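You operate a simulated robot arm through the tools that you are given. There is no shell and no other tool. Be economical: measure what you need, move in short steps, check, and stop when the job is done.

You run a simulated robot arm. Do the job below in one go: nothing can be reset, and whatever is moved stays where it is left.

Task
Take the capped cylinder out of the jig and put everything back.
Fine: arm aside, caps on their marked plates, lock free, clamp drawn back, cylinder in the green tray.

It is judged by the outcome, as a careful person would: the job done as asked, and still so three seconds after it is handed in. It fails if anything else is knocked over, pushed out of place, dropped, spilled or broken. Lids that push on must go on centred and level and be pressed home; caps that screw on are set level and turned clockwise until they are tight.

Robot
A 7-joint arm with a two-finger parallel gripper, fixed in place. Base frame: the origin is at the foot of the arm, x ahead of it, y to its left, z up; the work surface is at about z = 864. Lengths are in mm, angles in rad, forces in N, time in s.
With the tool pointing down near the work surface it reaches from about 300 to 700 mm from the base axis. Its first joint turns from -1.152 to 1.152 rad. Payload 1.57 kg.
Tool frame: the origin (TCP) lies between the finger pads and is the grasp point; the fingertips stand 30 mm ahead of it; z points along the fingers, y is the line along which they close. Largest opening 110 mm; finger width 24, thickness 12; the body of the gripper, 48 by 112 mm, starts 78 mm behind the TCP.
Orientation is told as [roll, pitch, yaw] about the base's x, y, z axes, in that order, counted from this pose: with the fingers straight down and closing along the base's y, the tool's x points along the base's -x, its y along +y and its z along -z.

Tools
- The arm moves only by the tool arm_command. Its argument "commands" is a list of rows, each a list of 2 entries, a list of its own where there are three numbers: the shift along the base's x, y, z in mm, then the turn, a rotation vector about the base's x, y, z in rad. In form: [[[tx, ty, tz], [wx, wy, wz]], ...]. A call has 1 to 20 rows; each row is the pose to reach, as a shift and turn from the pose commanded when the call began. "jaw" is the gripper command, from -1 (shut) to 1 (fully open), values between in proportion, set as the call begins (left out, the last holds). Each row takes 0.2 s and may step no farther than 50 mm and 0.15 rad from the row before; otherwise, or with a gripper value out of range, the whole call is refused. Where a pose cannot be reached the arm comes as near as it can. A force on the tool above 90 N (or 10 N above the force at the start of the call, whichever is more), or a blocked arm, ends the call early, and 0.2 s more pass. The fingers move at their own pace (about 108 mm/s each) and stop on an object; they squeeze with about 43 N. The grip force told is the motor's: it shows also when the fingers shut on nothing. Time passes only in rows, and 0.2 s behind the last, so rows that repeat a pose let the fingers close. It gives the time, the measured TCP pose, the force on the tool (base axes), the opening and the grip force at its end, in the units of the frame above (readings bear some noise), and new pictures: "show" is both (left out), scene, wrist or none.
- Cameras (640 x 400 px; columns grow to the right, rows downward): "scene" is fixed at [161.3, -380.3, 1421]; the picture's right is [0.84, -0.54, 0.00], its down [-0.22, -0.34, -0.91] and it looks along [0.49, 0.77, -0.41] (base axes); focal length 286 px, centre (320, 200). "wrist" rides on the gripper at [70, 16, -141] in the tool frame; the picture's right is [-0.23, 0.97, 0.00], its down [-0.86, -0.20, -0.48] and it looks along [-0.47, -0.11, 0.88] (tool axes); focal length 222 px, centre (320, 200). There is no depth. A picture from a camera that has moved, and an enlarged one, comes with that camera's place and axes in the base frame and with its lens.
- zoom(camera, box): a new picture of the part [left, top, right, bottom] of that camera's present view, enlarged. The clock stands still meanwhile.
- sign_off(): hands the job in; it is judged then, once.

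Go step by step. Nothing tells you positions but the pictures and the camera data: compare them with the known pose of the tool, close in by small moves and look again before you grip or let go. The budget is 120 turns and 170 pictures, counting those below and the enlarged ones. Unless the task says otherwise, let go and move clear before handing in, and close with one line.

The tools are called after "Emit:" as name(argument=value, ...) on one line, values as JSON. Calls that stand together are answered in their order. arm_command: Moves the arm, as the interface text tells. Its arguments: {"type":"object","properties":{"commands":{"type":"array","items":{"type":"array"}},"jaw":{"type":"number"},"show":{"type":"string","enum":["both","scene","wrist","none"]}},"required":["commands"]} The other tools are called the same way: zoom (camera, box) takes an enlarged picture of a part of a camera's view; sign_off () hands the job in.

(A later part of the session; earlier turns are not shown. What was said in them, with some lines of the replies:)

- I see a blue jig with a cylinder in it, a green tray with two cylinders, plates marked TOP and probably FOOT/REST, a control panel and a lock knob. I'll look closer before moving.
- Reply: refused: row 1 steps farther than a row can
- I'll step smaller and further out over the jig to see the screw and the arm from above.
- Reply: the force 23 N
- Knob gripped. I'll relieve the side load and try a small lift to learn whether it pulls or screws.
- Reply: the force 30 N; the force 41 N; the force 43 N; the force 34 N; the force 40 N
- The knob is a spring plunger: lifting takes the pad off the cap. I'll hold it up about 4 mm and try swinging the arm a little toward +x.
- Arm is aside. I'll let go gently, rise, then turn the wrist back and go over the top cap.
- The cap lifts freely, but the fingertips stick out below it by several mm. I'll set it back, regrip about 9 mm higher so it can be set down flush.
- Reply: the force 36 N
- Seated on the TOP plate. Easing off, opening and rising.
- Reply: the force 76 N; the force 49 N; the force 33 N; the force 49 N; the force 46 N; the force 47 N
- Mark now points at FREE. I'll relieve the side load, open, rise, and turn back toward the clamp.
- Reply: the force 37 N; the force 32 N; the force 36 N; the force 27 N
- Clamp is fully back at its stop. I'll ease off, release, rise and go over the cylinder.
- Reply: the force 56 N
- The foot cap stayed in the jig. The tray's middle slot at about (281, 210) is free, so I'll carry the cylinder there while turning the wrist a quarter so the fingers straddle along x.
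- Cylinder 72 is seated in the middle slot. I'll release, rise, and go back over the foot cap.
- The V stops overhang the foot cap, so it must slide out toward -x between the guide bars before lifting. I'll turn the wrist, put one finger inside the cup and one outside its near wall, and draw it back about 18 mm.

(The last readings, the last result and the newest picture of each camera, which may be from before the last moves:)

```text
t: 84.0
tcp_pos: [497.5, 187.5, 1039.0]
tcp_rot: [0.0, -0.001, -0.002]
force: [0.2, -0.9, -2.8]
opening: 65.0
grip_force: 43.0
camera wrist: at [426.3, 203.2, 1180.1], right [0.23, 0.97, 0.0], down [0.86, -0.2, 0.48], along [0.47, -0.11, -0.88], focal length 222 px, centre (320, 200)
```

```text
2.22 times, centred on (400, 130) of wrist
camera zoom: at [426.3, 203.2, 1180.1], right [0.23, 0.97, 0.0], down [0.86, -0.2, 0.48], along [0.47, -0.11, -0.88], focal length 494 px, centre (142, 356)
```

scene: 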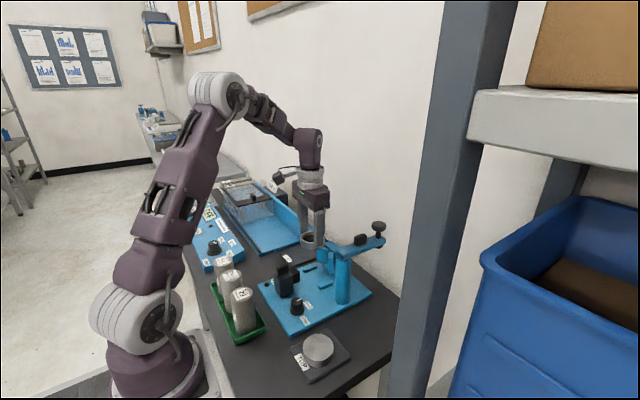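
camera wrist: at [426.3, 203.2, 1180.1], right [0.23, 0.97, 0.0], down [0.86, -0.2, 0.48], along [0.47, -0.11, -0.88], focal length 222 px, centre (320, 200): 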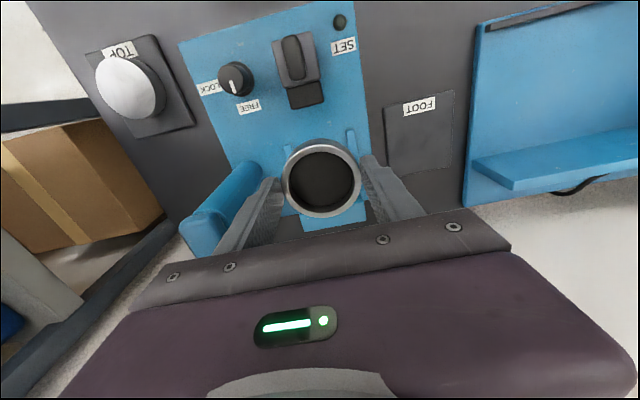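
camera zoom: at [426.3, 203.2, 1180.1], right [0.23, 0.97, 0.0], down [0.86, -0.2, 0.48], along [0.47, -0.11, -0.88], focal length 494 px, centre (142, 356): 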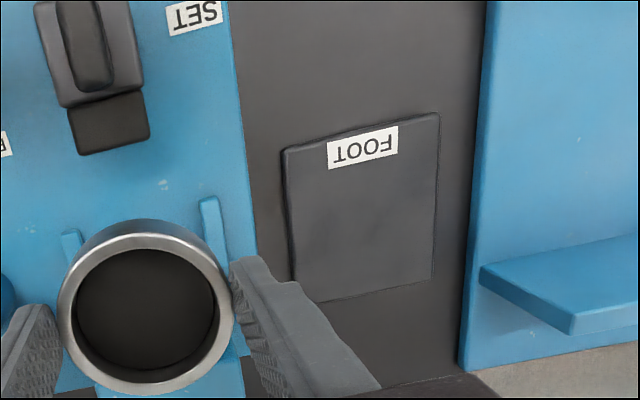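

Emit:
arm_command(commands=[[[0, 35, 5], [0, 0, 0]], [[8, 70, 5], [0, 0, 0]], [[16, 105, 0], [0, 0, 0]], [[25, 130, -20], [0, 0, 0]], [[25, 130, -65], [0, 0, 0]], [[25, 130, -100], [0, 0, 0]]])

Emit:
zoom(camera="scene", box=[250, 200, 350, 290])

Emit:
zoom(camera="wrist", box=[220, 60, 420, 240])

```text
t: 85.4
tcp_pos: [522.0, 317.4, 939.6]
tcp_rot: [-0.001, -0.001, 0.0]
force: [-0.4, -0.9, -4.3]
opening: 65.1
grip_force: 42.6
camera wrist: at [450.4, 333.2, 1078.1], right [0.23, 0.97, 0.0], down [0.85, -0.2, 0.48], along [0.47, -0.11, -0.88], focal length 222 px, centre (320, 200)
```

scene: 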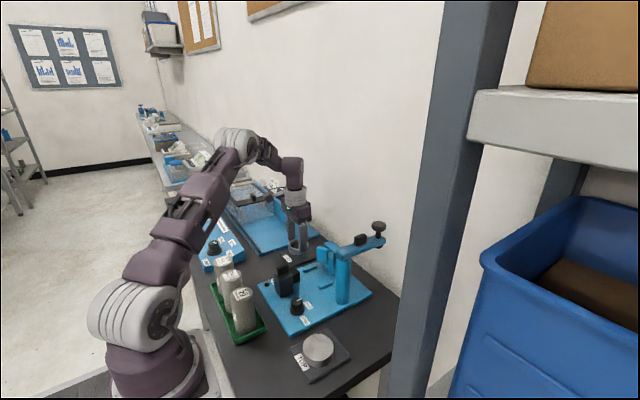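
wrist: 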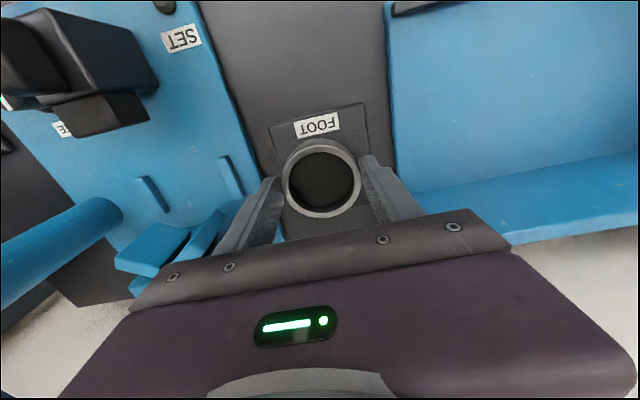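

```text
4.44 times, centred on (300, 245) of scene
camera zoom: at [161.4, -380.3, 1421.0], right [0.84, -0.54, 0.0], down [-0.22, -0.34, -0.91], along [0.49, 0.77, -0.41], focal length 1270 px, centre (409, 0)
```

zoom: 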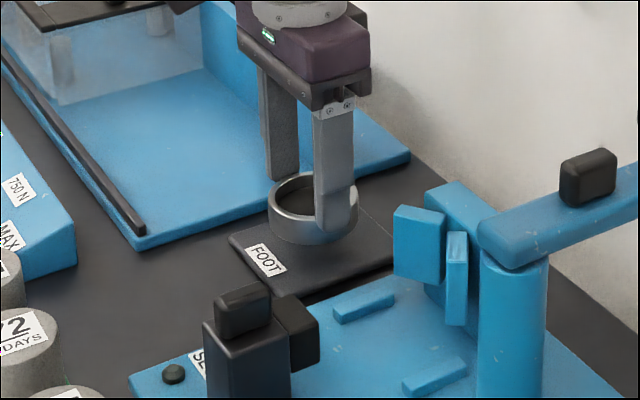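

```text
2.22 times, centred on (320, 150) of wrist
camera zoom: at [450.4, 333.2, 1078.1], right [0.23, 0.97, 0.0], down [0.85, -0.2, 0.48], along [0.47, -0.11, -0.88], focal length 494 px, centre (320, 311)
```

zoom: 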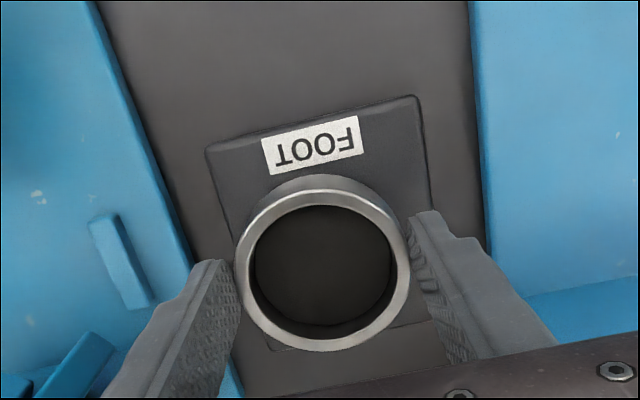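

Emit:
arm_command(commands=[[[0, 0, -12], [0, 0, 0]], [[0, 0, -20], [0, 0, 0]], [[0, 0, -23], [0, 0, 0]]], show="none")

Emit:
arm_command(commands=[[[0, 0, -1.5], [0, 0, 0]], [[0, 0, -3], [0, 0, 0]], [[0, 0, -3], [0, 0, 0]]], show="none")

Emit:
zoom(camera="scene", box=[260, 220, 330, 280])

```text
t: 86.2
tcp_pos: [522.7, 316.5, 915.3]
tcp_rot: [0.001, 0.0, 0.001]
force: [-0.3, 0.5, -3.3]
opening: 65.0
grip_force: 42.8
```

```text
t: 87.0
tcp_pos: [522.2, 317.5, 913.4]
tcp_rot: [0.002, -0.004, -0.003]
force: [-4.6, -1.5, 34.3]
opening: 65.4
grip_force: 42.9
```

```text
6.67 times, centred on (295, 250) of scene
camera zoom: at [160.6, -380.7, 1420.9], right [0.84, -0.54, 0.0], down [-0.22, -0.34, -0.91], along [0.49, 0.77, -0.41], focal length 1906 px, centre (487, -133)
```

zoom: 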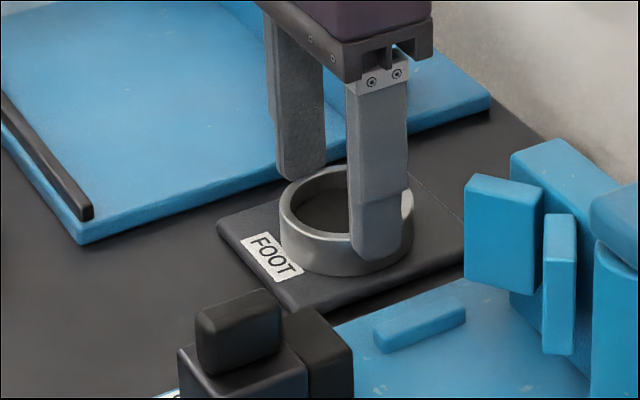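

Seated on the FOOT plate. I'll ease off, open, rise and back the arm away.

Emit:
arm_command(commands=[[[0, 0, 2.5], [0, 0, 0]]], show="none")

Emit:
arm_command(commands=[[[0, 0, 0], [0, 0, 0]], [[0, 0, 0], [0, 0, 0]], [[0, 0, 40], [0, 0, 0]], [[0, 0, 80], [0, 0, 0]], [[0, 0, 120], [0, 0, 0]], [[-20, -30, 150], [0, 0, 0]], [[-50, -60, 180], [0, 0, 0]], [[-75, -90, 210], [0, 0, 0]], [[-100, -120, 240], [0, 0, 0]], [[-120, -155, 260], [0, 0, 0]]], jaw=0.38)

Emit:
zoom(camera="scene", box=[190, 200, 400, 390])

Emit:
zoom(camera="scene", box=[250, 210, 390, 320])

```text
t: 87.4
tcp_pos: [521.5, 316.9, 913.2]
tcp_rot: [-0.001, -0.002, 0.001]
force: [3.3, 2.7, 8.7]
opening: 65.1
grip_force: 43.5
```

```text
refused: row 7 steps farther than a row can; nothing moved
```

```text
2.11 times, centred on (295, 295) of scene
camera zoom: at [161.2, -380.4, 1420.9], right [0.84, -0.54, 0.0], down [-0.22, -0.34, -0.91], along [0.49, 0.77, -0.41], focal length 602 px, centre (373, 0)
```

zoom: 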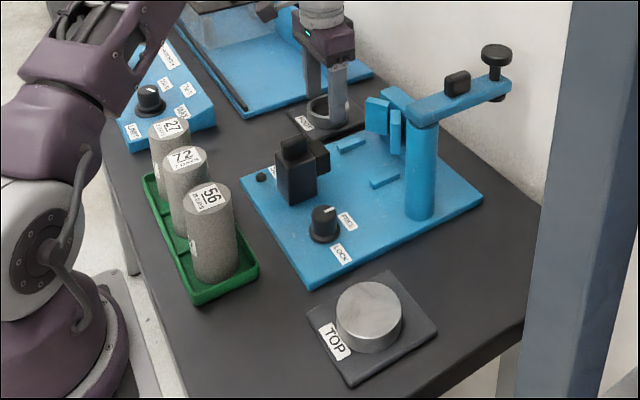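

```text
3.64 times, centred on (320, 265) of scene
camera zoom: at [161.2, -380.4, 1420.9], right [0.84, -0.54, 0.0], down [-0.22, -0.34, -0.91], along [0.49, 0.77, -0.41], focal length 1040 px, centre (320, -36)
```

zoom: 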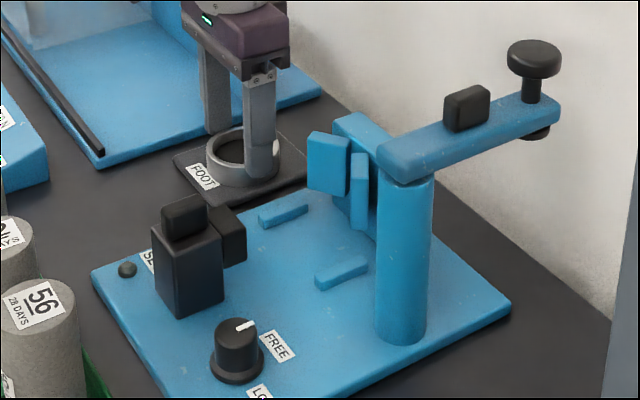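

One step was too long and nothing moved, so I'll repeat the release and retreat with shorter steps.

Emit:
arm_command(commands=[[[0, 0, 0], [0, 0, 0]], [[0, 0, 0], [0, 0, 0]], [[0, 0, 40], [0, 0, 0]], [[0, 0, 80], [0, 0, 0]], [[0, 0, 120], [0, 0, 0]], [[-15, -20, 150], [0, 0, 0]], [[-35, -45, 175], [0, 0, 0]], [[-55, -70, 200], [0, 0, 0]], [[-75, -95, 225], [0, 0, 0]], [[-95, -120, 250], [0, 0, 0]], [[-115, -145, 270], [0, 0, 0]]], jaw=0.38)

Emit:
zoom(camera="scene", box=[190, 200, 400, 390])

Emit:
zoom(camera="wrist", box=[140, 0, 520, 210])

```text
t: 89.8
tcp_pos: [405.7, 171.8, 1187.1]
tcp_rot: [-0.001, -0.001, 0.001]
force: [0.4, 0.0, 0.3]
opening: 76.0
grip_force: 0.0
camera wrist: at [334.6, 187.9, 1327.0], right [0.23, 0.97, 0.0], down [0.86, -0.2, 0.48], along [0.47, -0.11, -0.88], focal length 222 px, centre (320, 200)
```

scene: 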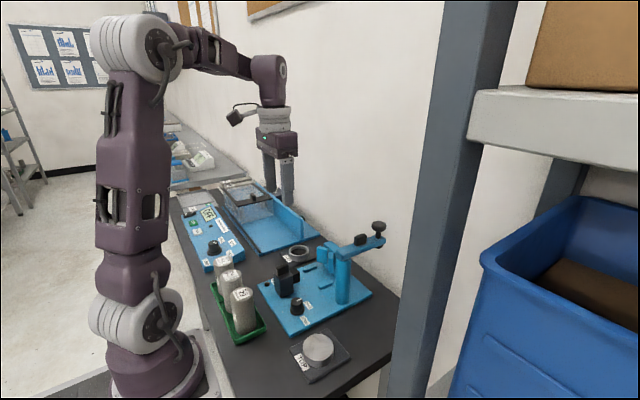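
wrist: 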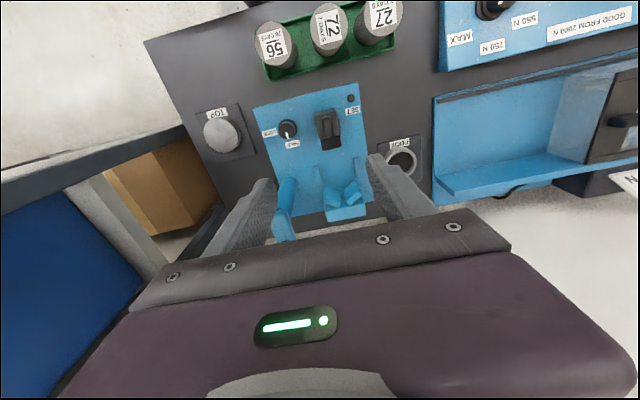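

```text
2.11 times, centred on (295, 295) of scene
camera zoom: at [161.3, -380.3, 1420.9], right [0.84, -0.54, 0.0], down [-0.22, -0.34, -0.91], along [0.49, 0.77, -0.41], focal length 602 px, centre (373, 0)
```

zoom: 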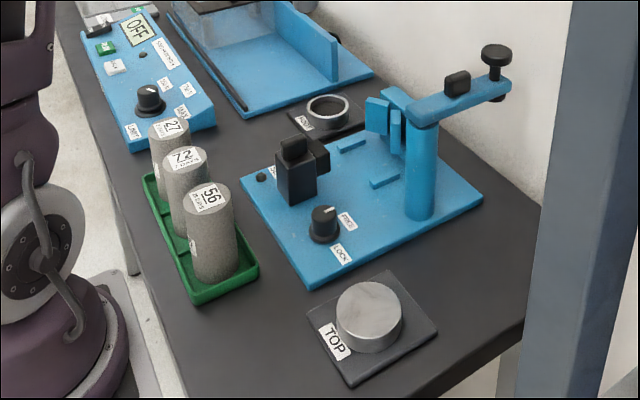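

```text
1.68 times, centred on (330, 105) of wrist
camera zoom: at [334.6, 187.9, 1327.0], right [0.23, 0.97, 0.0], down [0.86, -0.2, 0.48], along [0.47, -0.11, -0.88], focal length 374 px, centre (303, 360)
```

zoom: 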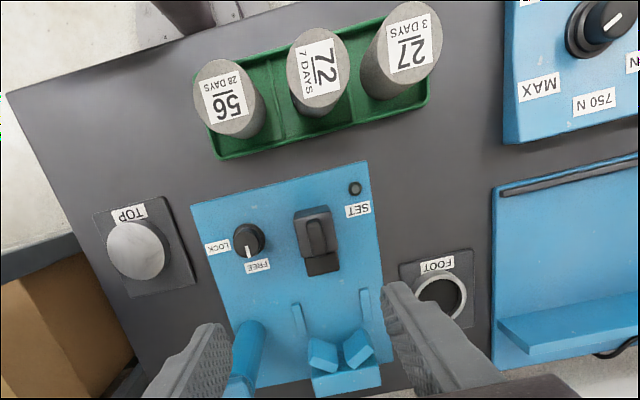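

Everything checks out in the pictures. The jig arm is aside, the caps are on the TOP and FOOT plates, the lock is at FREE and the clamp is back. Cylinder 72 stands in the green tray and the gripper is clear, so I'm handing in.

Emit:
sign_off()

```text
The job is handed in.
```

The job is done and handed in: cylinder 72 is in the green tray, both caps are on their marked plates, the lock is at FREE, the clamp is drawn back and the jig arm is aside.
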